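You operate a simulated robot arm through the tools that you are given. There is no shell and no other tool. Be economical: measure what you need, move in short steps, check, and stop when the job is done.

You run a simulated two-armed robot. Do the job below in one go: nothing can be reset, and whatever is moved stays where it is left.

## Task
Pick up the bottle labelled "rinse water" from the bench right of the mill with one hand, pass it to the other hand and put it on the cooling bench. Set down upright: bottle.

The check looks at the end state, three seconds after you hand in, the way a careful person would. Anything else that was tipped, shoved, dropped, spilled or broken makes it a failure.

## Robot
Two 7-joint arms with two-finger parallel grippers on one trunk, on a base that drives. Base frame: it is fixed to the floor where the robot stands at the start and does not move with it; the origin is under the middle of the robot, x ahead of it, y to its left, z up; the surface under the hand at the start is at about z = 900. Readings come in mm, degrees, newtons and seconds.
The left shoulder is at the start at [70, 177, 1120], the right one opposite. With the tool pointing down near the work surface each hand reaches from about 300 to 740 mm from the robot's upright axis, wherever it stands, measured 20 degrees to its own side. Places, roughly: cooling bench [-700, -800, 900]. Payload 3.43 kg a hand.
The tool frame of a hand sits at the grasp point between the pads (the TCP): z along the fingers, y along the line on which they close. The tips reach 30 mm beyond it. The gripper opens to 94 mm. The fingers are 28 mm wide and 10 mm thick; the gripper's body (50 by 96 mm) begins 55 mm behind the TCP.
Orientation is that of the tool frame in the base frame, as a unit quaternion [x, y, z, w]. With the fingers straight down and closing along the base's y, the tool's x points along the base's -x, its y along +y and its z along -z.

## Interface
- The arms move only by the tool nudge_tool. It takes "left_motion", "right_motion" or both (then of equal length, played together; a hand with none holds still); each is a list that holds one entry, the list of rows, each a list of 7 numbers: the finger opening in mm, from 0 to 94, then the shift along the tool's x, y, z in mm, then the turn, a rotation vector about the tool's x, y, z in degrees. In form: [[[grip, dx, dy, dz, ax, ay, az], ...]]. A call has 1 to 8 rows; each row is the pose to reach, as a shift and turn from the pose commanded when the call began, along the tool's axes at that moment. Rows are played at 5 a second. More than 50 mm and 8.6 degrees between two rows, or a gripper value outside its range, and nothing of the call is played. Where a pose cannot be reached the arm comes as near as it can. A force on the tool above 40 N (or 10 N above the force at the start of the call, whichever is more), or a blocked arm, ends the call early, and 0.2 s more pass. Each finger travels about 153 mm/s and halts on what it meets, pressing with about 36 N; the grip force reading is that of the motor and also rises with nothing between the fingers. The clock runs only during rows and for 0.2 s after the last one: add rows that repeat a pose to give the fingers time. It gives the time, the measured TCP pose, the force on the tool (base axes), the opening and the grip force at its end, in the units of the frame above (readings bear some noise), with the torque about the TCP (base axes, N m) and any sound that the robot's microphone picked up, and new pictures: "views" is both (left out), scene, wrist or none (wrist: the cameras of the hands that moved).
- Cameras (640 x 400 px; columns grow to the right, rows downward): "scene" is now at [121.8, -38.4, 1423.8]; the picture's right is [-0.47, -0.88, 0.00], its down [-0.61, 0.33, -0.73] and it looks along [0.64, -0.34, -0.69] (base axes); focal length 214 px, centre (320, 200). "left" rides on the left gripper at [76, -14, -103] in its tool frame; the picture's right is [0.18, 0.98, 0.00], its down [-0.75, 0.14, -0.64] and it looks along [-0.63, 0.12, 0.77] (tool axes); focal length 243 px, centre (320, 200). "right" rides on the right gripper at [76, 14, -103] in its tool frame; the picture's right is [-0.18, 0.98, 0.00], its down [-0.75, -0.14, -0.64] and it looks along [-0.63, -0.12, 0.77] (tool axes); focal length 243 px, centre (320, 200). There is no depth. A picture from a camera that has moved, and an enlarged one, comes with that camera's place and axes in the base frame and with its lens.
- lift_body(by): slides the trunk up (or, below 0, down) by that many mm; the arms and the scene camera ride with it, the base frame stays. It gives what a move gives, with no picture.
- drive_base(legs): drives the robot by 1 to 6 legs, each [ahead, turn to the left] in mm and degrees, along the robot's own axes; the way and the turn of a leg run together, so that a leg with both is an arc; at most 1500 mm and 180 degrees a leg. The arms and the cameras ride along, it lands a little off, and it stops where it bumps. It gives what a move gives, and a new picture of the scene camera.
- pan_tilt(pan, tilt): turns the head with the scene camera to pan (to the left, within 86 degrees either way) and tilt (down, from -29 to 69), counted from straight ahead of the robot. It gives what a move gives, and a new picture of the scene camera.
- close_up(camera, box): a new picture of the part [left, top, right, bottom] of that camera's present view, enlarged. The clock stands still meanwhile.
- sign_off(): hands the job in; it is judged then, once.

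Go step by step. Nothing tells you exact positions but the pictures and the camera data: compare them with the known pose of the tool, close in by small moves and look again before you grip or let go. The budget is 120 turns and 260 pictures, counting those below and the enlarged ones. Unless the task says otherwise, let go and move clear before handing in, and close with one line.

The tools are called as a command line: name --argument value ..., lists and objects as JSON in quotes. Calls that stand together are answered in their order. nudge_tool: Moves the arms, as the interface text tells. Its arguments: {"type":"object","properties":{"left_motion":{"type":"array","items":{"type":"array","items":{"type":"array","items":{"type":"number"}}}},"right_motion":{"type":"array","items":{"type":"array","items":{"type":"array","items":{"type":"number"}}}},"views":{"type":"string","enum":["both","scene","wrist","none"]}},"required":[]} The other tools are called the same way: lift_body (by) slides the trunk up or down; drive_base (legs) drives the base; pan_tilt (pan, tilt) turns the head that bears the scene camera; close_up (camera, box) takes an enlarged picture of a part of a camera's view; sign_off () hands the job in.

At the start:

```text
clock: 0.0
left_ee_pos: [426.8, 403.9, 1162.5]
left_tcp_rot: [0.0, 1.0, 0.0, 0.001]
left_ft_force: [-0.3, 0.5, 0.6]
left_torque: [-0.03, -0.02, 0.04]
left_grip_width: 94.0
left_gripper_force: 0.0
right_ee_pos: [415.8, -79.7, 1230.7]
right_tcp_rot: [-0.001, 1.0, 0.001, 0.0]
right_ft_force: [0.1, -0.1, -0.7]
right_torque: [-0.02, -0.01, -0.02]
right_grip_width: 93.9
right_gripper_force: 0.1
trunk travel left (down, up): [-700.0, 140.0]
robot x, y, heading: [0.3, 0.9, -0.0]
head pan, tilt: [-28.3, 43.5]
```

scene: 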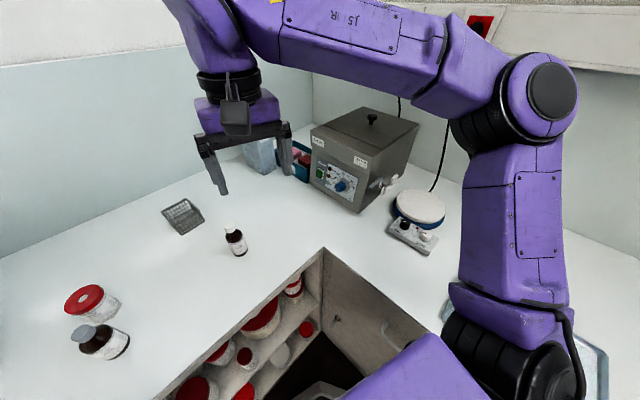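
right: 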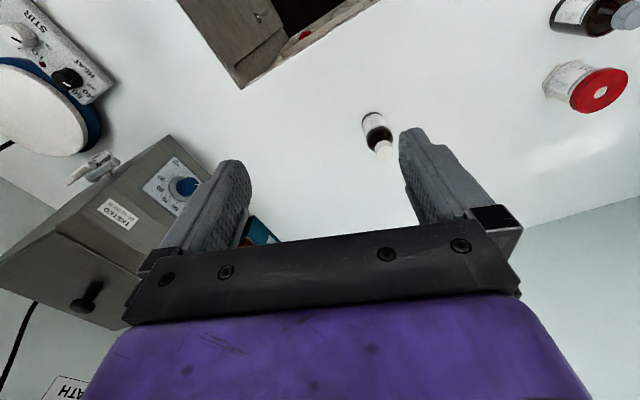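
left: 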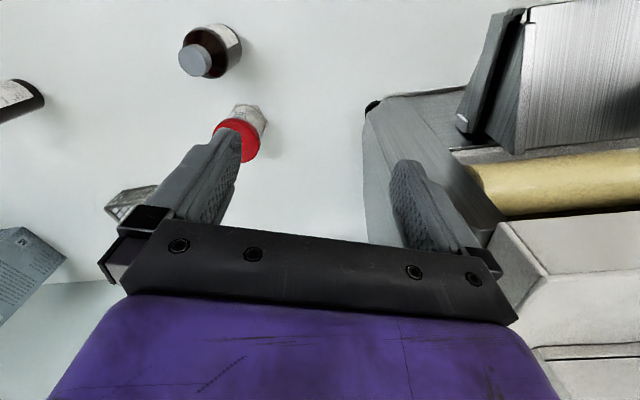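

I see two brown bottles on the bench (a small white-capped one and a larger grey-capped one), a red-lidded jar, and a mill on the left. I'll zoom in to read the labels.

close_up --camera "scene" --box '[60, 270, 140, 370]'

close_up --camera "scene" --box '[210, 215, 260, 265]'

close_up --camera "left" --box '[160, 10, 280, 170]'

pan_tilt --pan 25 --tilt 45

```text
4.00 times, centred on (100, 320) of scene
camera zoom: at [121.8, -38.4, 1423.8], right [-0.47, -0.88, 0.0], down [-0.61, 0.33, -0.73], along [0.64, -0.34, -0.69], focal length 858 px, centre (1200, -280)
```

zoom: 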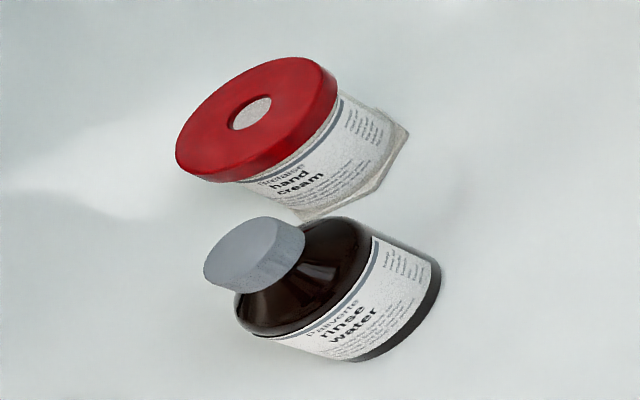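

```text
8.00 times, centred on (235, 240) of scene
camera zoom: at [121.8, -38.4, 1423.8], right [-0.47, -0.88, 0.0], down [-0.61, 0.33, -0.73], along [0.64, -0.34, -0.69], focal length 1716 px, centre (1000, -120)
```

zoom: 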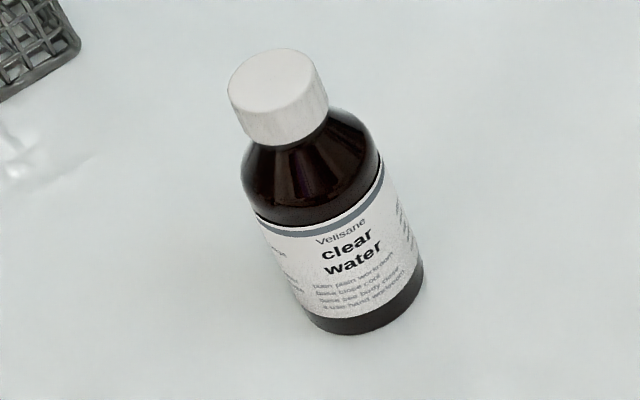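

```text
2.50 times, centred on (220, 90) of left
camera zoom: at [350.3, 389.5, 1262.5], right [-0.18, 0.98, 0.0], down [0.75, 0.14, 0.64], along [0.63, 0.12, -0.77], focal length 606 px, centre (570, 475)
```

zoom: 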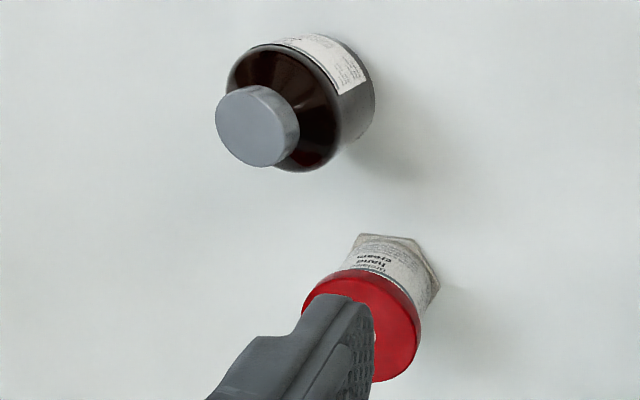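

```text
clock: 1.2
left_ee_pos: [426.2, 404.1, 1162.4]
left_tcp_rot: [0.0, 1.0, 0.0, 0.001]
left_ft_force: [1.0, -1.3, -0.1]
left_torque: [0.02, 0.05, 0.02]
left_grip_width: 94.1
left_gripper_force: 0.0
right_ee_pos: [416.4, -80.5, 1230.8]
right_tcp_rot: [0.0, 1.0, 0.0, 0.0]
right_ft_force: [-0.5, -0.1, -0.7]
right_torque: [0.01, 0.02, -0.01]
right_grip_width: 94.0
right_gripper_force: 0.0
trunk travel left (down, up): [-700.0, 140.0]
robot x, y, heading: [-1.4, 2.5, 0.2]
head pan, tilt: [25.0, 45.0]
camera scene: at [122.9, 34.9, 1421.7], right [0.42, -0.91, 0.0], down [-0.64, -0.3, -0.71], along [0.64, 0.3, -0.71], focal length 214 px, centre (320, 200)
```

scene: 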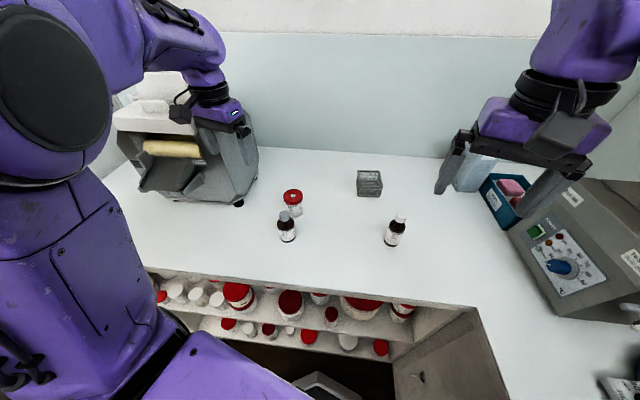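

The rinse water bottle is the grey-capped one near the red jar. I'll zoom in for a precise fix from two cameras.

close_up --camera "scene" --box '[255, 180, 335, 250]'

pan_tilt --pan -86 --tilt 40

```text
5.71 times, centred on (295, 215) of scene
camera zoom: at [122.9, 34.9, 1421.7], right [0.42, -0.91, 0.0], down [-0.64, -0.3, -0.71], along [0.64, 0.3, -0.71], focal length 1226 px, centre (463, 114)
```

zoom: 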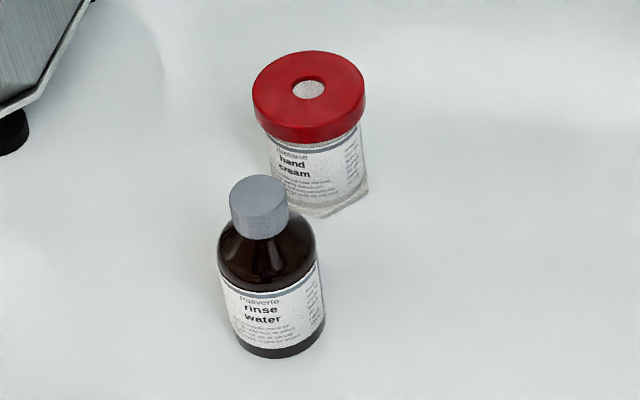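

```text
clock: 3.1
left_ee_pos: [427.6, 403.1, 1161.2]
left_tcp_rot: [0.0, 1.0, 0.0, 0.001]
left_ft_force: [0.2, 0.8, -0.2]
left_torque: [-0.02, 0.01, 0.01]
left_grip_width: 94.0
left_gripper_force: 0.0
right_ee_pos: [417.5, -79.1, 1231.3]
right_tcp_rot: [-0.001, 1.0, 0.0, 0.0]
right_ft_force: [-0.6, -0.5, -0.2]
right_torque: [0.02, -0.01, 0.0]
right_grip_width: 94.1
right_gripper_force: 0.1
trunk travel left (down, up): [-700.0, 140.0]
robot x, y, heading: [2.3, 2.7, 0.1]
head pan, tilt: [-85.9, 40.0]
camera scene: at [55.3, -84.1, 1428.9], right [-1.0, -0.07, 0.0], down [-0.05, 0.64, -0.77], along [0.05, -0.76, -0.64], focal length 214 px, centre (320, 200)
```

scene: 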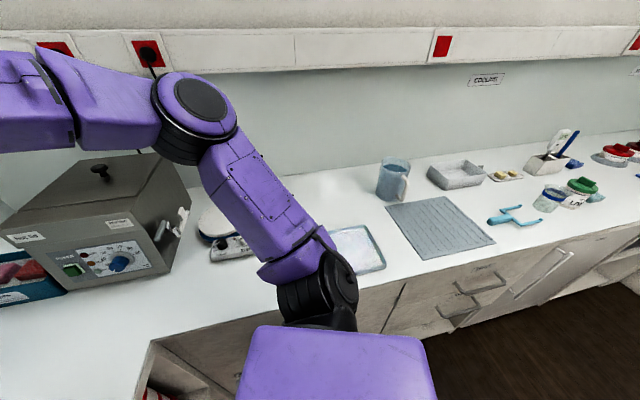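

The rinse water bottle stands at about (407, 268), around 119 mm tall and 46 mm wide, with the cream jar just behind it at about (506, 304). My plan is for the left hand to grip the body on a 45° slant, then the right hand to take the cap from above. I'll back off a little for reach first.

drive_base --legs '[[-130, 0]]'

pan_tilt --pan 25 --tilt 42

```text
clock: 4.4
left_ee_pos: [301.9, 402.0, 1161.6]
left_tcp_rot: [0.002, 1.0, 0.0, -0.001]
left_ft_force: [0.0, 1.2, 0.0]
left_torque: [-0.02, 0.0, -0.01]
left_grip_width: 93.8
left_gripper_force: 0.1
right_ee_pos: [289.5, -81.3, 1230.7]
right_tcp_rot: [0.002, 1.0, -0.001, -0.002]
right_ft_force: [-0.3, 0.3, 0.3]
right_torque: [0.03, 0.02, 0.04]
right_grip_width: 94.0
right_gripper_force: 0.2
trunk travel left (down, up): [-700.0, 140.0]
robot x, y, heading: [-128.5, -1.5, -0.5]
head pan, tilt: [-85.9, 40.0]
camera scene: at [-71.3, -84.1, 1428.8], right [-1.0, -0.07, 0.0], down [-0.04, 0.64, -0.77], along [0.05, -0.76, -0.64], focal length 214 px, centre (320, 200)
```

scene: 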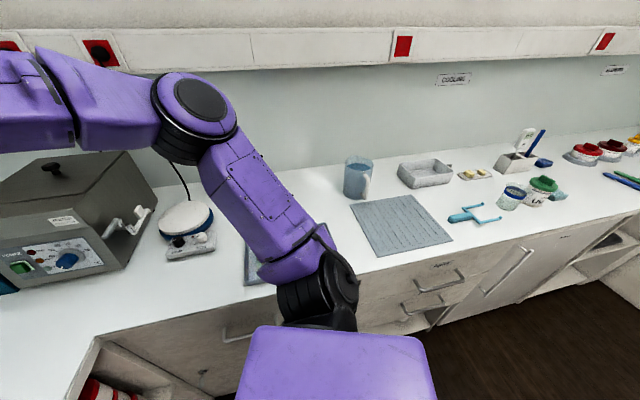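

```text
clock: 6.3
left_ee_pos: [298.5, 403.0, 1161.3]
left_tcp_rot: [0.002, 1.0, 0.001, 0.0]
left_ft_force: [-0.7, 0.3, -0.5]
left_torque: [0.01, 0.0, 0.02]
left_grip_width: 94.0
left_gripper_force: 0.1
right_ee_pos: [288.2, -80.1, 1230.9]
right_tcp_rot: [0.002, 1.0, 0.001, -0.001]
right_ft_force: [-0.4, 0.2, 0.0]
right_torque: [-0.03, -0.01, 0.0]
right_grip_width: 94.1
right_gripper_force: 0.0
trunk travel left (down, up): [-700.0, 140.0]
robot x, y, heading: [-123.8, -0.9, -0.2]
head pan, tilt: [25.0, 42.0]
camera scene: at [-2.8, 35.7, 1426.0], right [0.42, -0.91, 0.0], down [-0.61, -0.28, -0.74], along [0.67, 0.31, -0.67], focal length 214 px, centre (320, 200)
```

scene: 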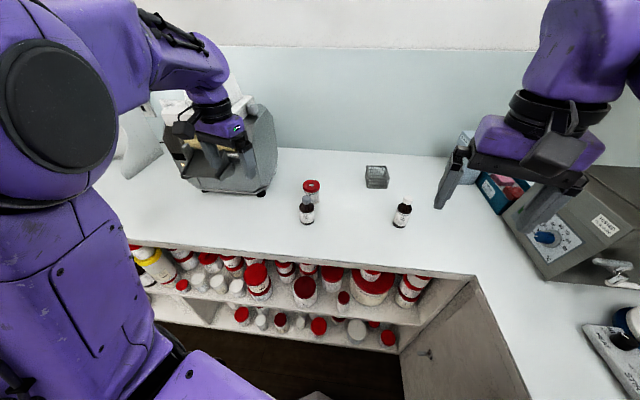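

Now moving the left hand over to the right and pitching it 45°, staying well above the bench.

nudge_tool --left_motion '[[[94, 5, -22, 10, 0, -7.5, 0], [94, 10, -45, 20, 0, -15, 0], [94, 15, -67, 30, 0, -22.5, 0], [94, 20, -90, 40, 0, -30, 0], [94, 25, -112, 50, 0, -37.5, 0], [94, 30, -135, 60, 0, -45, 0], [94, 30, -135, 60, 0, -45, 0]]]'

```text
clock: 7.9
left_ee_pos: [315.7, 331.7, 1020.9]
left_tcp_rot: [-0.005, 0.924, -0.007, 0.383]
left_ft_force: [0.1, -0.4, -0.4]
left_torque: [-0.03, 0.02, 0.02]
left_grip_width: 94.2
left_gripper_force: 0.0
left hand out of reach, approached as far as the arm can: row 2, 3, 4, 5, 6, 7
right_ee_pos: [288.0, -81.0, 1231.5]
right_tcp_rot: [0.0, 1.0, 0.001, -0.002]
right_ft_force: [0.2, -0.1, 0.1]
right_torque: [-0.02, -0.02, -0.03]
right_grip_width: 94.0
right_gripper_force: 0.0
trunk travel left (down, up): [-700.0, 140.0]
robot x, y, heading: [-130.5, -0.1, -0.2]
head pan, tilt: [25.0, 42.0]
camera scene: at [-2.7, 35.1, 1426.0], right [0.42, -0.91, 0.0], down [-0.61, -0.28, -0.74], along [0.67, 0.31, -0.67], focal length 214 px, centre (320, 200)
camera left: at [188.8, 316.4, 1037.7], right [-0.13, 0.98, -0.15], down [0.08, 0.16, 0.98], along [0.99, 0.12, -0.1], focal length 243 px, centre (320, 200)
```

scene: 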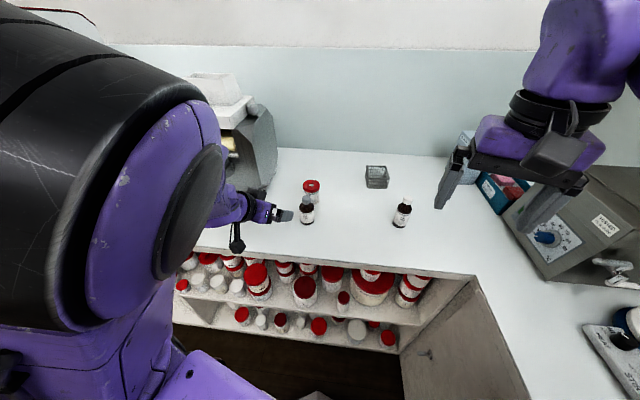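
left: 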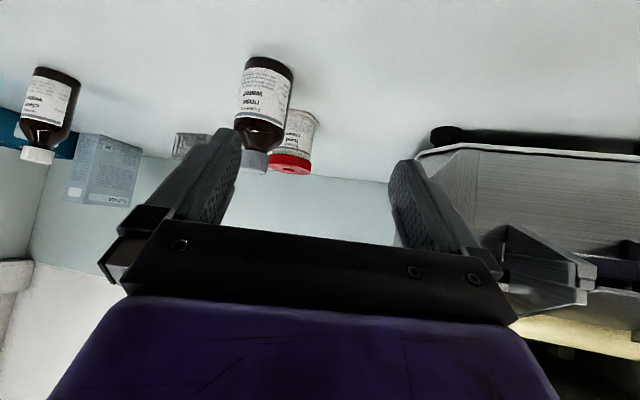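

The arm is too folded for that pose. I'll back up another 100 mm and correct from there.

drive_base --legs '[[-100, 0]]'

close_up --camera "scene" --box '[200, 140, 360, 240]'

close_up --camera "left" --box '[160, 20, 400, 170]'

```text
clock: 9.0
left_ee_pos: [218.3, 330.7, 1022.0]
left_tcp_rot: [-0.003, 0.923, -0.007, 0.385]
left_ft_force: [0.3, 0.4, 0.3]
left_torque: [0.01, 0.01, 0.01]
left_grip_width: 93.5
left_gripper_force: 0.1
right_ee_pos: [189.2, -80.1, 1230.7]
right_tcp_rot: [0.002, 1.0, 0.001, -0.001]
right_ft_force: [0.7, -0.6, 0.5]
right_torque: [0.0, 0.0, 0.02]
right_grip_width: 94.1
right_gripper_force: 0.0
trunk travel left (down, up): [-700.0, 140.0]
robot x, y, heading: [-224.7, 1.5, -0.2]
head pan, tilt: [25.0, 42.0]
camera scene: at [-101.2, 35.9, 1425.9], right [0.42, -0.91, 0.0], down [-0.61, -0.28, -0.74], along [0.67, 0.31, -0.67], focal length 214 px, centre (320, 200)
```

scene: 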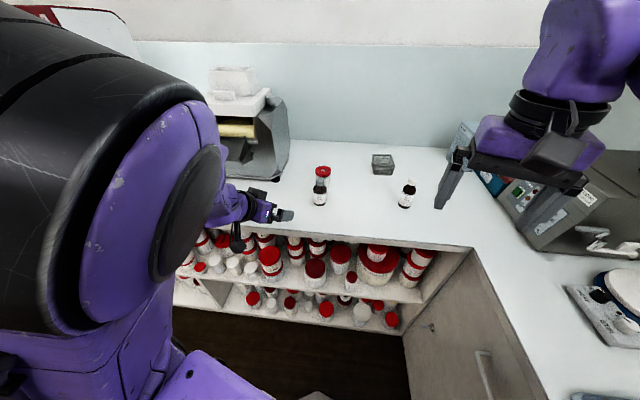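

```text
4.00 times, centred on (280, 190) of scene
camera zoom: at [-101.2, 35.9, 1425.9], right [0.42, -0.91, 0.0], down [-0.61, -0.28, -0.74], along [0.67, 0.31, -0.67], focal length 858 px, centre (480, 240)
```

zoom: 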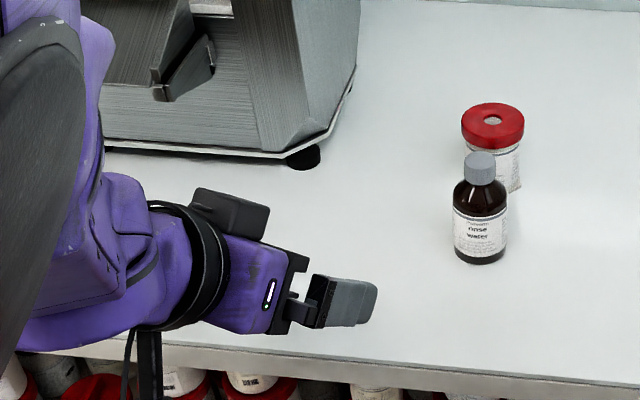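

```text
2.67 times, centred on (280, 95) of left
camera zoom: at [91.2, 316.1, 1038.3], right [-0.13, 0.98, -0.15], down [0.08, 0.16, 0.98], along [0.99, 0.11, -0.1], focal length 647 px, centre (427, 480)
```

zoom: 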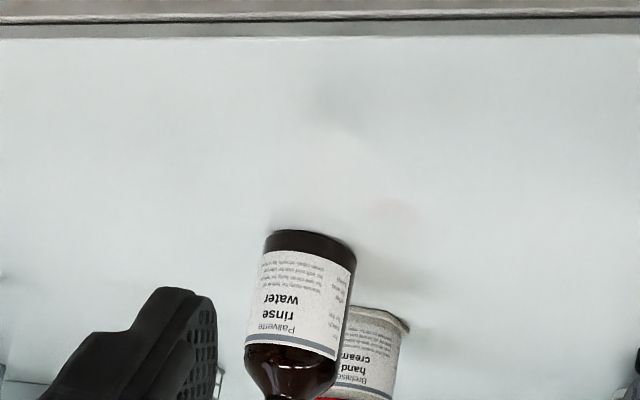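

The bottle is consistently at about (406, 270) with its top near z = 1015. Next I move to a standoff 110 mm behind it along the slanted approach line.

nudge_tool --left_motion '[[[94, -20, -15, 19, 0, 0, 0], [94, -40, -30, 37, 0, 0, 0], [94, -60, -45, 56, 0, 0, 0], [94, -80, -60, 75, 0, 0, 0], [94, -80, -60, 75, 0, 0, 0]]]'

```text
clock: 10.2
left_ee_pos: [326.9, 269.3, 1027.7]
left_tcp_rot: [-0.003, 0.923, -0.009, 0.385]
left_ft_force: [-0.8, 0.2, -0.6]
left_torque: [-0.01, -0.01, 0.01]
left_grip_width: 94.0
left_gripper_force: 0.1
right_ee_pos: [188.6, -79.8, 1231.7]
right_tcp_rot: [0.002, 1.0, 0.0, 0.0]
right_ft_force: [-0.2, 0.4, 0.1]
right_torque: [-0.01, 0.0, 0.03]
right_grip_width: 93.9
right_gripper_force: 0.0
trunk travel left (down, up): [-700.0, 140.0]
robot x, y, heading: [-228.3, -0.5, -0.3]
head pan, tilt: [25.0, 42.0]
camera scene: at [-102.7, 36.2, 1426.1], right [0.42, -0.91, 0.0], down [-0.61, -0.28, -0.74], along [0.67, 0.31, -0.67], focal length 214 px, centre (320, 200)
camera left: at [199.9, 256.7, 1044.1], right [-0.13, 0.98, -0.15], down [0.08, 0.16, 0.98], along [0.99, 0.11, -0.09], focal length 243 px, centre (320, 200)
```

scene: 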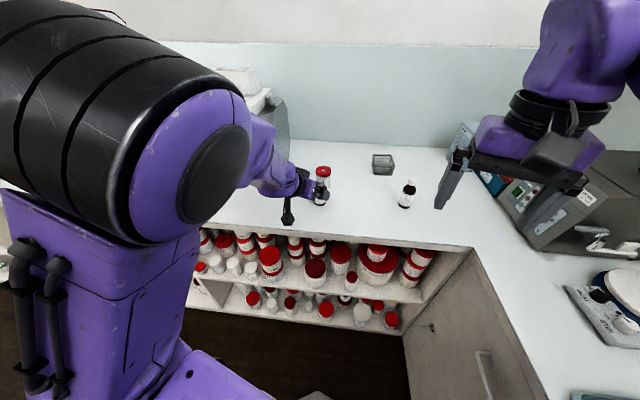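
left: 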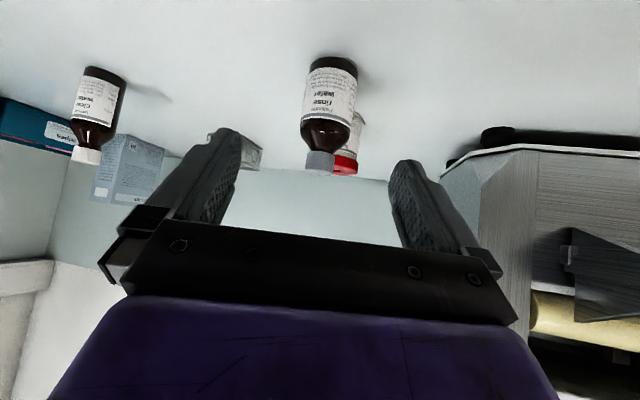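

The bottle is centred between the fingers. I'll advance along the approach axis with the fingers open.

nudge_tool --left_motion '[[[94, 0, 1, 22, 0, 0, 0], [94, 0, 2, 44, 0, 0, 0], [94, 0, 2, 66, 0, 0, 0], [94, 0, 2, 88, 0, 0, 0], [94, 0, 2, 110, 0, 0, 0], [94, 0, 2, 110, 0, 0, 0]]]'

close_up --camera "scene" --box '[260, 140, 380, 230]'

```text
clock: 11.6
left_ee_pos: [405.5, 270.8, 947.4]
left_tcp_rot: [-0.002, 0.923, -0.008, 0.385]
left_ft_force: [0.4, -1.2, 0.9]
left_torque: [0.01, -0.02, 0.0]
left_grip_width: 93.8
left_gripper_force: 0.1
right_ee_pos: [189.4, -79.8, 1231.1]
right_tcp_rot: [0.002, 1.0, 0.001, 0.0]
right_ft_force: [-0.4, 1.1, 0.2]
right_torque: [0.0, -0.07, -0.02]
right_grip_width: 94.0
right_gripper_force: 0.0
trunk travel left (down, up): [-700.0, 140.0]
robot x, y, heading: [-224.4, -0.1, -0.1]
head pan, tilt: [25.0, 42.0]
camera scene: at [-102.3, 35.9, 1426.0], right [0.42, -0.91, 0.0], down [-0.61, -0.28, -0.74], along [0.67, 0.31, -0.67], focal length 214 px, centre (320, 200)
camera left: at [279.3, 257.2, 965.1], right [-0.13, 0.98, -0.15], down [0.08, 0.16, 0.98], along [0.99, 0.11, -0.09], focal length 243 px, centre (320, 200)
```

scene: 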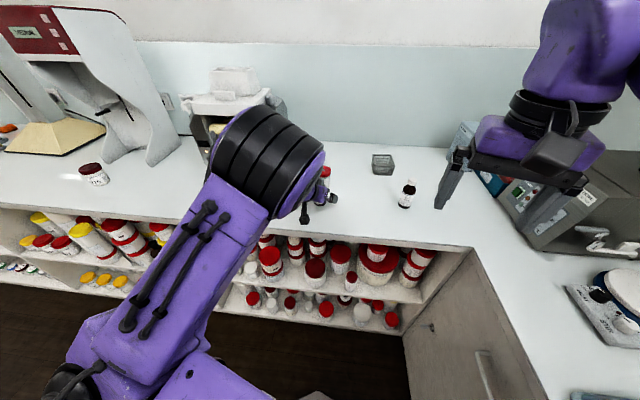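
left: 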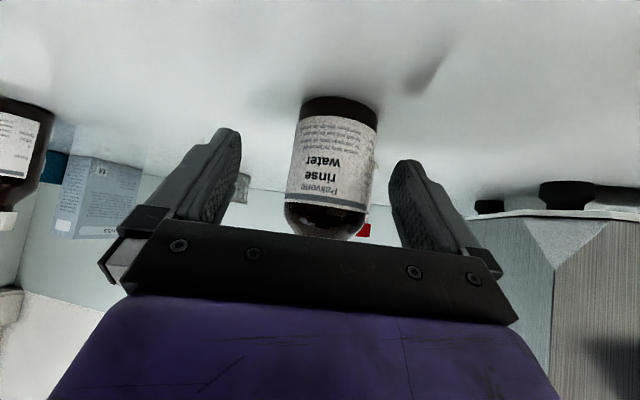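

```text
4.44 times, centred on (320, 185) of scene
camera zoom: at [-102.3, 35.9, 1426.0], right [0.42, -0.91, 0.0], down [-0.61, -0.28, -0.74], along [0.67, 0.31, -0.67], focal length 953 px, centre (320, 267)
```

zoom: 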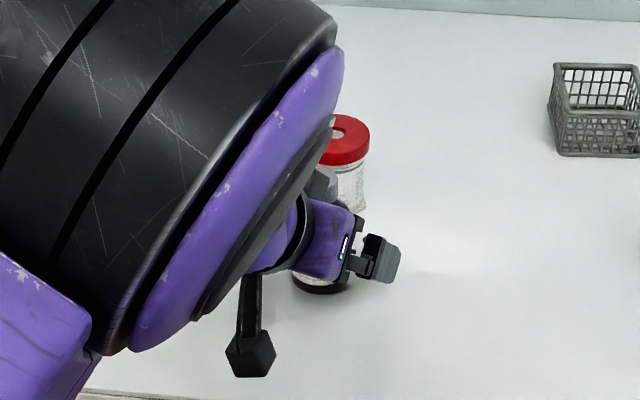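

The bottle sits between the fingers, a few mm toward +y. I'll centre by 3 mm and close.

nudge_tool --left_motion '[[[94, 0, 3, 0, 0, 0, 0], [70, 0, 3, 0, 0, 0, 0], [50, 0, 3, 0, 0, 0, 0], [36, 0, 3, 0, 0, 0, 0], [36, 0, 3, 0, 0, 0, 0]]]' --views "wrist"

```text
clock: 12.8
left_ee_pos: [404.2, 273.5, 948.5]
left_tcp_rot: [-0.003, 0.923, -0.008, 0.384]
left_ft_force: [-0.8, 0.2, 1.3]
left_torque: [0.0, 0.0, 0.02]
left_grip_width: 48.4
left_gripper_force: 36.7
right_ee_pos: [190.4, -80.0, 1230.9]
right_tcp_rot: [0.002, 1.0, 0.0, -0.001]
right_ft_force: [0.0, -0.4, 0.0]
right_torque: [0.06, -0.01, 0.0]
right_grip_width: 94.0
right_gripper_force: 0.2
trunk travel left (down, up): [-700.0, 140.0]
robot x, y, heading: [-225.4, -0.4, -0.3]
head pan, tilt: [25.0, 42.0]
camera left: at [278.9, 260.3, 965.4], right [-0.13, 0.98, -0.15], down [0.08, 0.16, 0.98], along [0.99, 0.11, -0.1], focal length 243 px, centre (320, 200)
```

left: 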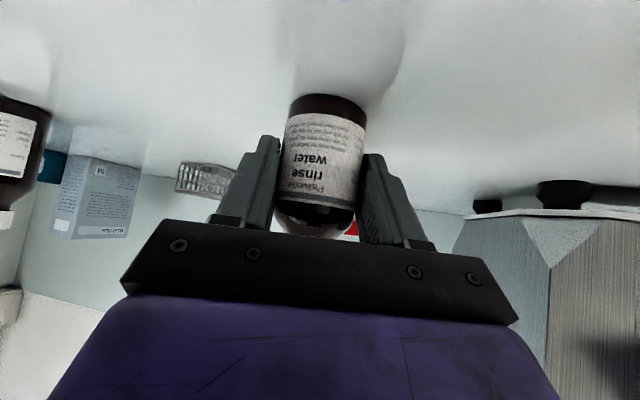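

Gripped at 48.4 mm. Lifting straight up.

nudge_tool --left_motion '[[[34, -14, 0, -14, 0, 0, 0], [34, -40, 0, -40, 0, 0, 0], [34, -70, 0, -70, 0, 0, 0], [34, -100, 0, -100, 0, 0, 0], [34, -127, 0, -127, 0, 0, 0], [34, -127, 0, -127, 0, 0, 0]]]'

```text
clock: 14.2
left_ee_pos: [405.3, 273.9, 1127.9]
left_tcp_rot: [-0.002, 0.924, -0.009, 0.383]
left_ft_force: [-0.2, -0.5, -1.2]
left_torque: [0.01, 0.02, 0.0]
left_grip_width: 48.2
left_gripper_force: 35.4
right_ee_pos: [189.6, -79.9, 1230.0]
right_tcp_rot: [0.002, 1.0, 0.0, -0.001]
right_ft_force: [0.4, -0.1, 0.0]
right_torque: [-0.02, 0.0, 0.02]
right_grip_width: 94.0
right_gripper_force: 0.1
trunk travel left (down, up): [-700.0, 140.0]
robot x, y, heading: [-223.3, 2.4, -0.1]
head pan, tilt: [25.0, 42.0]
camera scene: at [-100.6, 36.4, 1425.9], right [0.42, -0.91, 0.0], down [-0.61, -0.28, -0.74], along [0.67, 0.31, -0.67], focal length 214 px, centre (320, 200)
camera left: at [278.4, 261.3, 1145.3], right [-0.13, 0.98, -0.15], down [0.08, 0.16, 0.98], along [0.99, 0.11, -0.1], focal length 243 px, centre (320, 200)
```

scene: 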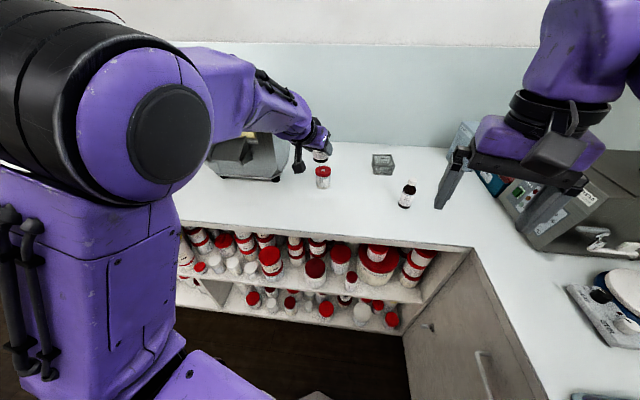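
left: 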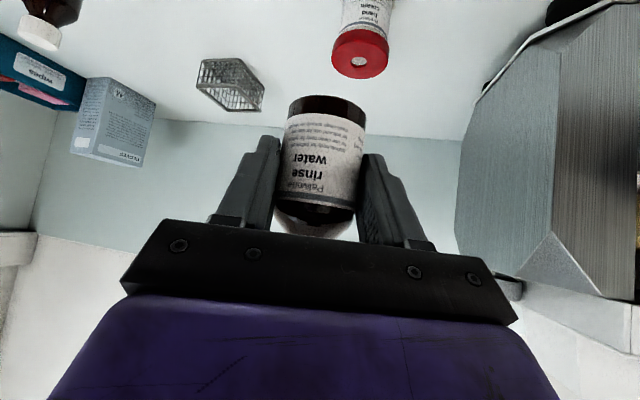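

The bottle is lifted cleanly. I'll bring it to the middle while the right hand rises and starts its yaw.

nudge_tool --left_motion '[[[34, 8, -22, -8, 0, 0, 0], [34, 15, -44, -15, 0, 0, 0], [34, 23, -66, -23, 0, 0, 0], [34, 30, -88, -30, 0, 0, 0], [34, 38, -110, -38, 0, 0, 0], [34, 45, -132, -45, 0, 0, 0], [34, 53, -154, -53, 0, 0, 0], [34, 60, -174, -60, 0, 0, 0]]]' --right_motion '[[[94, 0, -6, -11, 0, 0, -8.5], [94, 0, -12, -22, 0, 0, -17], [94, 0, -18, -33, 0, 0, -25.5], [94, 0, -24, -44, 0, 0, -34], [94, 0, -30, -55, 0, 0, -42.5], [94, 0, -36, -66, 0, 0, -51], [94, 0, -42, -77, 0, 0, -59.5], [94, 0, -48, -88, 0, 0, -68]]]'

```text
clock: 16.0
left_ee_pos: [365.3, 149.4, 1125.8]
left_tcp_rot: [-0.012, 0.922, -0.021, 0.386]
left_ft_force: [0.0, 0.2, -0.7]
left_torque: [-0.04, 0.02, -0.01]
left_grip_width: 48.3
left_gripper_force: 35.5
left hand out of reach, approached as far as the arm can: row 4, 5, 6, 7, 8
right_ee_pos: [-60.4, -62.9, 1226.5]
right_tcp_rot: [-0.476, 0.878, 0.031, 0.047]
right_ft_force: [38.0, -32.7, 16.9]
right_torque: [-0.64, -0.41, 0.73]
right_grip_width: 65.6
right_gripper_force: 0.0
right hand out of reach, approached as far as the arm can: row 1, 2, 3, 4, 5, 6, 7, 8
trunk travel left (down, up): [-700.0, 140.0]
robot x, y, heading: [-226.5, 1.0, -0.4]
head pan, tilt: [25.0, 42.0]
stopped in row 8 (right hand): the force on the tool passed its limit at 131 N (the readings are from after the stop); the commanded pose is now the measured one
camera scene: at [-105.9, 35.9, 1426.4], right [0.42, -0.91, 0.0], down [-0.6, -0.28, -0.74], along [0.68, 0.31, -0.67], focal length 214 px, centre (320, 200)
camera right: at [-118.3, -128.9, 1320.1], right [-0.72, 0.69, 0.03], down [0.49, 0.49, 0.72], along [0.48, 0.54, -0.69], focal length 243 px, centre (320, 200)
camera left: at [239.7, 136.2, 1142.6], right [-0.14, 0.97, -0.18], down [0.07, 0.19, 0.98], along [0.99, 0.12, -0.1], focal length 243 px, centre (320, 200)
```

scene: 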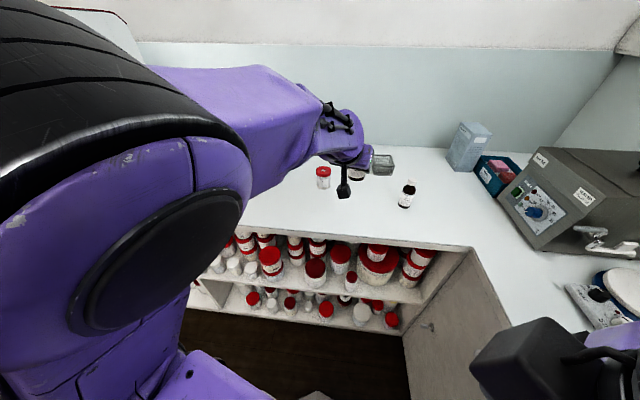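
right: 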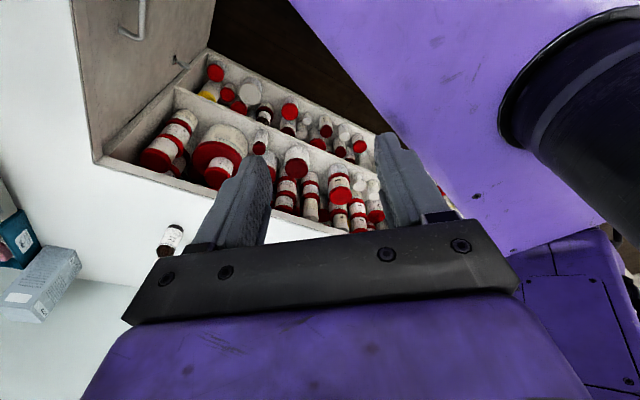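
left: 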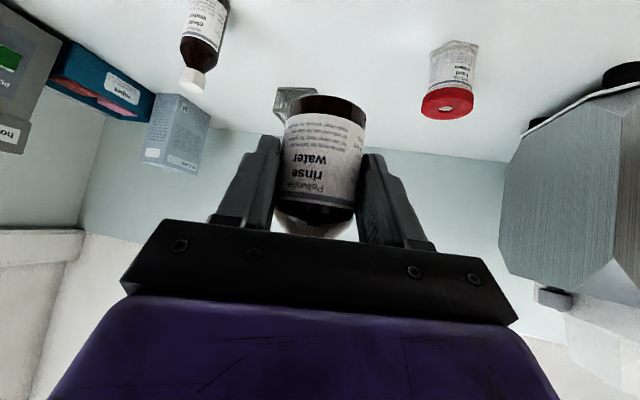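

The right hand folded back against the trunk because it couldn't reach that high. I'll bring it forward and outward, away from contact; the bottle is still safe in the left hand.

nudge_tool --right_motion '[[[66, -4, -20, 0, 0, 0, 0], [80, -15, -60, 0, 0, 0, 0], [94, -25, -105, 5, 0, 0, 0], [94, -38, -150, 10, 0, 0, 0], [94, -50, -195, 20, 0, 0, 0], [94, -60, -240, 30, 0, 0, 0], [94, -69, -265, 40, 0, 0, 0]]]'

```text
clock: 17.6
left_ee_pos: [369.7, 149.6, 1123.6]
left_tcp_rot: [-0.013, 0.923, -0.021, 0.383]
left_ft_force: [-0.3, -0.6, -0.4]
left_torque: [0.04, 0.02, -0.01]
left_grip_width: 48.4
left_gripper_force: 35.7
right_ee_pos: [-56.2, -62.8, 1225.0]
right_tcp_rot: [-0.477, 0.877, 0.031, 0.048]
right_ft_force: [51.3, -10.6, 0.5]
right_torque: [-0.26, -1.45, -0.39]
right_grip_width: 66.1
right_gripper_force: 0.1
right hand out of reach, approached as far as the arm can: row 1, 2, 3, 4, 5, 6, 7
trunk travel left (down, up): [-700.0, 140.0]
robot x, y, heading: [-223.1, 2.7, -0.1]
head pan, tilt: [25.0, 42.0]
camera scene: at [-101.5, 35.8, 1426.0], right [0.42, -0.91, 0.0], down [-0.61, -0.28, -0.74], along [0.67, 0.31, -0.67], focal length 214 px, centre (320, 200)
camera right: at [-114.6, -128.2, 1318.8], right [-0.73, 0.69, 0.03], down [0.49, 0.49, 0.72], along [0.48, 0.54, -0.69], focal length 243 px, centre (320, 200)
```

scene: 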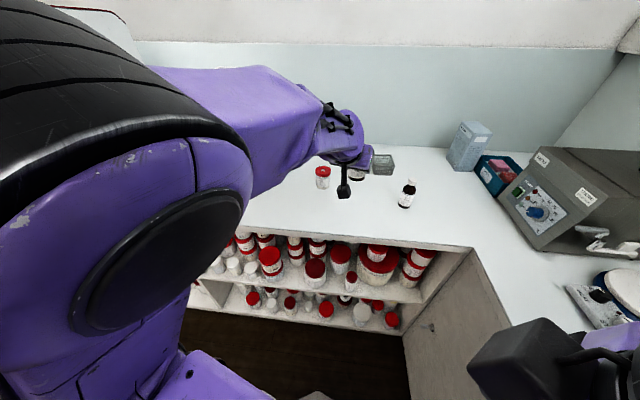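
right: 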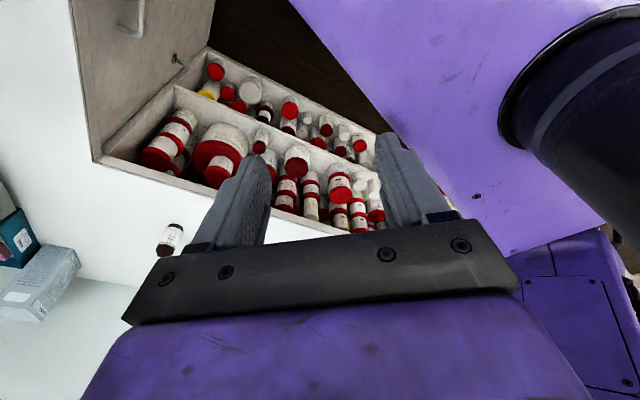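

The arm's solver is stuck from that pose. I'll look at the right arm before unwinding the motion.

pan_tilt --pan -50 --tilt 60

```text
clock: 19.1
left_ee_pos: [369.6, 149.3, 1123.8]
left_tcp_rot: [-0.011, 0.923, -0.023, 0.383]
left_ft_force: [0.6, -0.4, -0.8]
left_torque: [0.03, 0.05, -0.01]
left_grip_width: 48.1
left_gripper_force: 36.3
right_ee_pos: [-56.2, -61.5, 1224.2]
right_tcp_rot: [-0.477, 0.877, 0.03, 0.049]
right_ft_force: [55.0, 1.5, 14.3]
right_torque: [0.29, -0.84, -0.96]
right_grip_width: 67.8
right_gripper_force: 0.1
trunk travel left (down, up): [-700.0, 140.0]
robot x, y, heading: [-226.2, 0.1, -0.1]
head pan, tilt: [-50.0, 60.0]
camera scene: at [-99.3, 2.1, 1416.1], right [0.02, -1.0, 0.0], down [-0.75, -0.01, -0.66], along [0.66, 0.01, -0.75], focal length 214 px, centre (320, 200)
```

scene: 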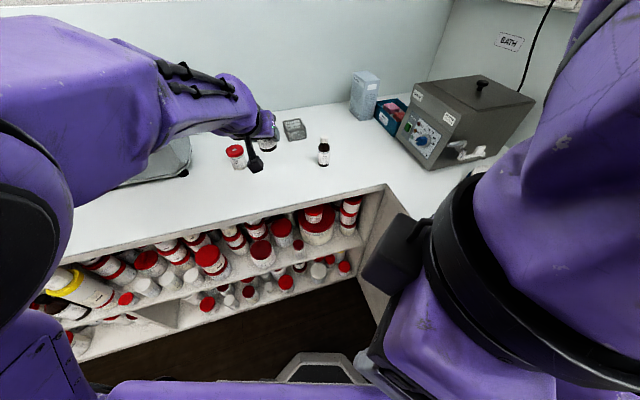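

The right wrist is folded up near the head. I'll unwind it toward its original pose.

nudge_tool --right_motion '[[[68, -15, -27, 0, 0, 0, 8], [68, -30, -54, 0, 0, 0, 16], [68, -45, -81, 0, 0, 0, 24], [68, -60, -108, 0, 0, 0, 32], [68, -75, -135, 0, 0, 0, 40], [68, -90, -162, 0, 0, 0, 48], [68, -105, -189, 0, 0, 0, 56], [68, -120, -215, 0, 0, 0, 63]]]'

```text
clock: 20.9
left_ee_pos: [370.6, 149.6, 1122.8]
left_tcp_rot: [-0.012, 0.923, -0.022, 0.384]
left_ft_force: [-0.4, 0.0, 0.3]
left_torque: [0.0, 0.0, 0.03]
left_grip_width: 48.2
left_gripper_force: 35.8
right_ee_pos: [183.4, -72.6, 1235.4]
right_tcp_rot: [0.051, 0.997, 0.05, 0.022]
right_ft_force: [0.1, -0.1, -0.4]
right_torque: [0.01, 0.0, 0.01]
right_grip_width: 68.1
right_gripper_force: 0.0
trunk travel left (down, up): [-700.0, 140.0]
robot x, y, heading: [-232.4, -0.1, -0.3]
head pan, tilt: [-50.0, 60.0]
camera scene: at [-133.6, -49.9, 1402.1], right [-0.77, -0.64, 0.0], down [-0.56, 0.66, -0.5], along [0.32, -0.38, -0.87], focal length 214 px, centre (320, 200)
camera right: at [104.6, -61.1, 1335.8], right [0.28, 0.95, 0.11], down [0.7, -0.28, 0.65], along [0.65, -0.11, -0.75], focal length 243 px, centre (320, 200)
```

scene: 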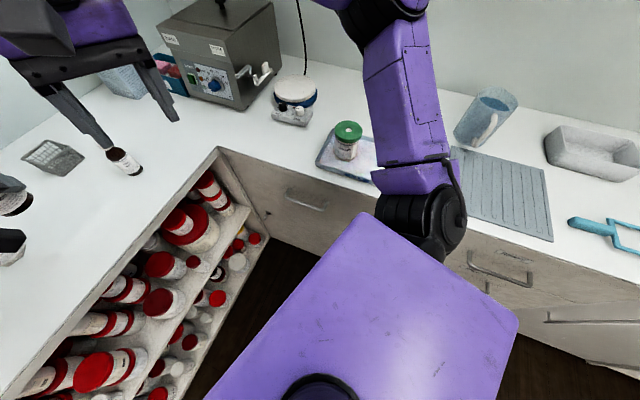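
right: 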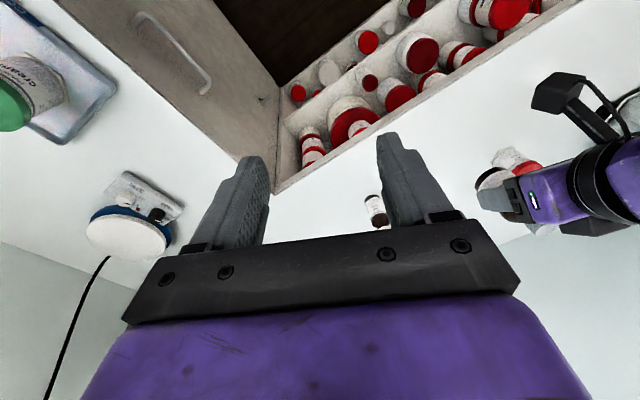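

The right hand is free again and nothing on the bench looks disturbed. I'll raise the trunk so both hands can work lower relative to the shoulders.

lift_body --by 135

```text
clock: 22.5
left_ee_pos: [369.7, 150.8, 1257.8]
left_tcp_rot: [-0.013, 0.923, -0.02, 0.383]
left_ft_force: [-0.2, -0.6, -1.0]
left_torque: [0.0, 0.03, 0.0]
left_grip_width: 48.2
left_gripper_force: 35.9
right_ee_pos: [182.2, -72.7, 1370.4]
right_tcp_rot: [0.05, 0.997, 0.05, 0.022]
right_ft_force: [-0.5, 0.2, -0.3]
right_torque: [-0.01, -0.01, 0.01]
right_grip_width: 67.7
right_gripper_force: 0.1
trunk travel left (down, up): [-835.0, 5.0]
robot x, y, heading: [-228.4, 1.1, -0.3]
head pan, tilt: [-50.0, 60.0]
```

nudge_tool --left_motion '[[[34, 19, -12, 19, 0, 0, 0], [34, 39, -25, 39, 0, 0, 0], [34, 58, -37, 58, 0, 0, 0], [34, 78, -50, 78, 0, 0, 0], [34, 78, -50, 78, 0, 0, 0]]]' --right_motion '[[[94, -36, -5, 26, 1.5, 0.5, 0], [94, -73, -11, 52, 3, 1.1, 0], [94, -110, -17, 78, 4.5, 1.6, 0], [94, -146, -22, 104, 5.9, 2.2, 0], [94, -146, -22, 104, 5.9, 2.2, 0]]]'

```text
clock: 23.7
left_ee_pos: [371.8, 96.1, 1164.7]
left_tcp_rot: [-0.026, 0.919, -0.039, 0.391]
left_ft_force: [0.3, -0.3, -0.4]
left_torque: [0.03, -0.01, 0.0]
left_grip_width: 48.0
left_gripper_force: 36.4
right_ee_pos: [327.7, -97.7, 1270.9]
right_tcp_rot: [0.049, 0.999, -0.001, 0.001]
right_ft_force: [0.2, 0.4, -0.1]
right_torque: [-0.01, -0.03, 0.02]
right_grip_width: 94.1
right_gripper_force: 0.1
trunk travel left (down, up): [-835.0, 5.0]
robot x, y, heading: [-227.1, 4.4, -0.1]
head pan, tilt: [-50.0, 60.0]
camera scene: at [-135.1, -50.7, 1537.2], right [-0.77, -0.64, 0.0], down [-0.55, 0.67, -0.5], along [0.32, -0.38, -0.87], focal length 214 px, centre (320, 200)
camera right: at [254.2, -77.4, 1374.5], right [0.28, 0.96, 0.0], down [0.74, -0.21, 0.64], along [0.62, -0.18, -0.77], focal length 243 px, centre (320, 200)
camera left: at [246.1, 82.3, 1180.1], right [-0.15, 0.96, -0.22], down [0.06, 0.23, 0.97], along [0.99, 0.13, -0.09], focal length 243 px, centre (320, 200)
```

scene: 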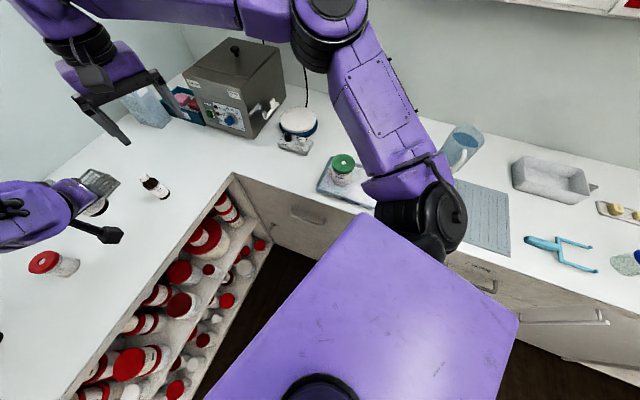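
right: 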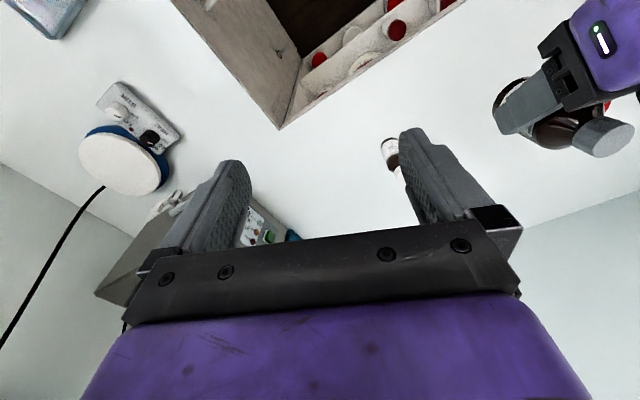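
left: 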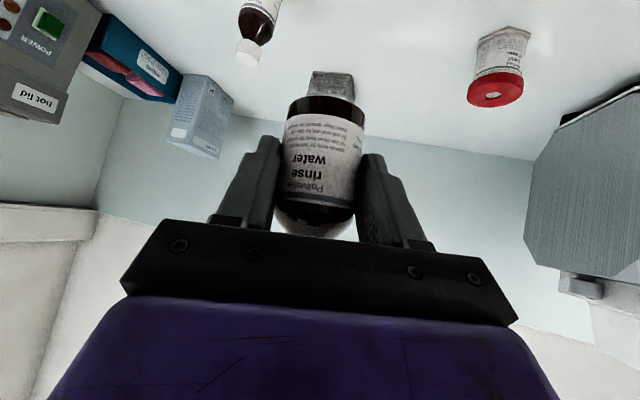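

Correcting the left hand's slight roll so the bottle hangs plumb, and testing the right yaw with a small step.

nudge_tool --left_motion '[[[34, 0, 0, 0, -1.0, 0.3, 1.0], [34, 0, 0, 0, -2.0, 0.6, 2.0], [34, 0, 0, 0, -3.0, 0.9, 3.1], [34, 0, 0, 0, -3.0, 0.9, 3.1]]]' --right_motion '[[[94, 0, 0, 0, 0, 0, -8], [94, 0, 0, 0, 0, 0, -16], [94, 0, 0, 0, 0, 0, -24], [94, 0, 0, 0, 0, 0, -24]]]' --views "none"

```text
clock: 24.7
left_ee_pos: [373.5, 100.3, 1158.3]
left_tcp_rot: [-0.016, 0.925, -0.002, 0.379]
left_ft_force: [-0.5, -0.3, -0.9]
left_torque: [0.0, 0.01, -0.01]
left_grip_width: 47.8
left_gripper_force: 35.7
right_ee_pos: [328.6, -98.6, 1272.1]
right_tcp_rot: [0.016, 1.0, -0.001, 0.002]
right_ft_force: [0.4, 0.3, -0.1]
right_torque: [0.01, 0.0, 0.0]
right_grip_width: 94.0
right_gripper_force: 0.0
right hand out of reach, approached as far as the arm can: row 1, 2, 3, 4
trunk travel left (down, up): [-835.0, 5.0]
robot x, y, heading: [-224.0, -1.7, -0.3]
head pan, tilt: [-50.0, 60.0]
```

The right wrist won't yaw that way, so I'll test the other direction.

nudge_tool --right_motion '[[[94, 0, 0, 0, 0, 0, 8], [94, 0, 0, 0, 0, 0, 16], [94, 0, 0, 0, 0, 0, 24], [94, 0, 0, 0, 0, 0, 32], [94, 0, 0, 0, 0, 0, 32]]]' --views "none"

```text
clock: 25.9
left_ee_pos: [373.9, 101.3, 1158.4]
left_tcp_rot: [-0.015, 0.926, -0.003, 0.376]
left_ft_force: [0.3, -0.1, -0.2]
left_torque: [-0.01, 0.03, -0.02]
left_grip_width: 48.1
left_gripper_force: 35.9
right_ee_pos: [330.7, -100.1, 1269.9]
right_tcp_rot: [0.291, 0.957, 0.0, 0.001]
right_ft_force: [-0.5, 0.2, 0.6]
right_torque: [-0.01, -0.02, 0.01]
right_grip_width: 93.8
right_gripper_force: 0.1
trunk travel left (down, up): [-835.0, 5.0]
robot x, y, heading: [-224.7, -0.5, -0.4]
head pan, tilt: [-50.0, 60.0]
```

That direction works. I'll continue the yaw and raise a little, then look.

nudge_tool --right_motion '[[[94, 0, 0, -10, 0, 0, 8], [94, 0, 0, -20, 0, 0, 16], [94, 0, 0, -30, 0, 0, 24], [94, 0, 0, -40, 0, 0, 32], [94, 0, 0, -40, 0, 0, 40], [94, 0, 0, -40, 0, 0, 40]]]' --views "wrist"

pan_tilt --pan 5 --tilt 30

```text
clock: 27.3
left_ee_pos: [372.9, 100.2, 1158.0]
left_tcp_rot: [-0.014, 0.926, -0.004, 0.377]
left_ft_force: [0.4, -0.5, -0.9]
left_torque: [-0.02, -0.02, 0.02]
left_grip_width: 48.0
left_gripper_force: 36.2
right_ee_pos: [330.7, -99.7, 1310.3]
right_tcp_rot: [0.601, 0.8, 0.0, 0.0]
right_ft_force: [0.3, 0.2, 0.7]
right_torque: [0.02, 0.03, 0.01]
right_grip_width: 94.0
right_gripper_force: 0.1
trunk travel left (down, up): [-835.0, 5.0]
robot x, y, heading: [-227.2, 3.6, -0.3]
head pan, tilt: [-50.0, 60.0]
camera right: at [322.6, -22.9, 1413.2], right [1.0, 0.1, 0.0], down [0.07, -0.76, 0.64], along [0.06, -0.64, -0.77], focal length 243 px, centre (320, 200)
```

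right: 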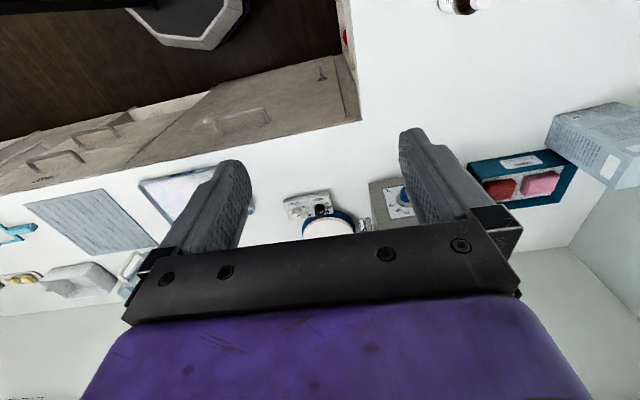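

```text
clock: 28.5
left_ee_pos: [372.8, 100.1, 1157.0]
left_tcp_rot: [-0.015, 0.926, -0.004, 0.377]
left_ft_force: [0.0, -0.6, -0.6]
left_torque: [-0.02, -0.01, -0.01]
left_grip_width: 47.8
left_gripper_force: 35.5
right_ee_pos: [329.9, -99.7, 1310.1]
right_tcp_rot: [0.6, 0.8, 0.0, 0.001]
right_ft_force: [0.3, -0.5, -0.2]
right_torque: [0.01, -0.02, 0.0]
right_grip_width: 94.1
right_gripper_force: 0.0
trunk travel left (down, up): [-835.0, 5.0]
robot x, y, heading: [-225.2, 0.5, -0.5]
head pan, tilt: [5.0, 30.0]
camera scene: at [-87.0, 8.3, 1579.2], right [0.08, -1.0, 0.0], down [-0.5, -0.04, -0.87], along [0.86, 0.07, -0.5], focal length 214 px, centre (320, 200)
```

scene: 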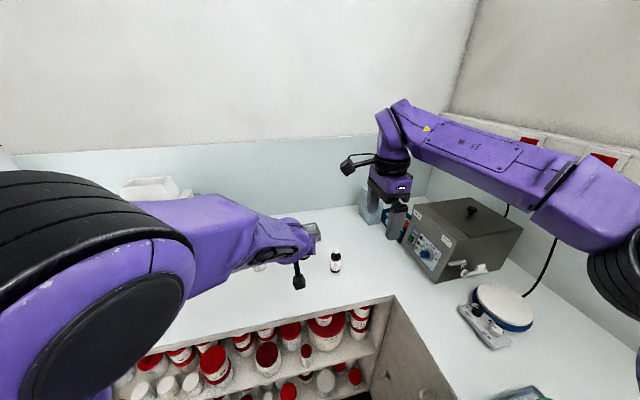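

The right hand should close across the left hand's axis to clear its palm, so I'll reduce the yaw to about 12°. That keeps the fingers beside the cap and the camera offset.

nudge_tool --right_motion '[[[94, 0, 0, 0, 0, 0, -8], [94, 0, 0, 0, 0, 0, -16], [94, 0, 0, -10, 0, 0, -24], [94, 0, 0, -20, 0, 0, -32], [94, 0, 0, -30, 0, 0, -40], [94, 0, 0, -40, 0, 0, -48], [94, 0, 0, -40, 0, 0, -56], [94, 0, 0, -40, 0, 0, -61.7]]]' --views "wrist"

```text
clock: 30.3
left_ee_pos: [373.9, 100.3, 1157.5]
left_tcp_rot: [-0.015, 0.926, -0.004, 0.376]
left_ft_force: [-1.0, 0.0, -1.3]
left_torque: [0.02, 0.07, 0.0]
left_grip_width: 47.8
left_gripper_force: 36.5
right_ee_pos: [331.0, -98.7, 1349.7]
right_tcp_rot: [0.154, 0.988, -0.001, 0.001]
right_ft_force: [-1.4, -0.1, -0.3]
right_torque: [0.01, -0.03, 0.01]
right_grip_width: 93.9
right_gripper_force: 0.0
right hand out of reach, approached as far as the arm can: row 8
trunk travel left (down, up): [-835.0, 5.0]
robot x, y, heading: [-228.0, -1.0, -0.0]
head pan, tilt: [5.0, 30.0]
camera right: at [261.8, -62.9, 1452.9], right [0.47, 0.88, 0.0], down [0.67, -0.36, 0.64], along [0.57, -0.31, -0.77], focal length 243 px, centre (320, 200)
```

right: 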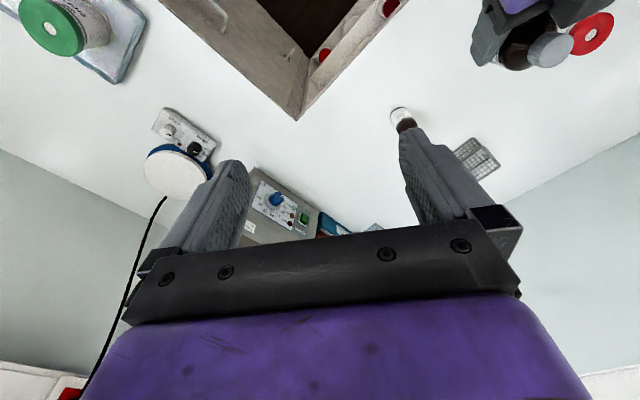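

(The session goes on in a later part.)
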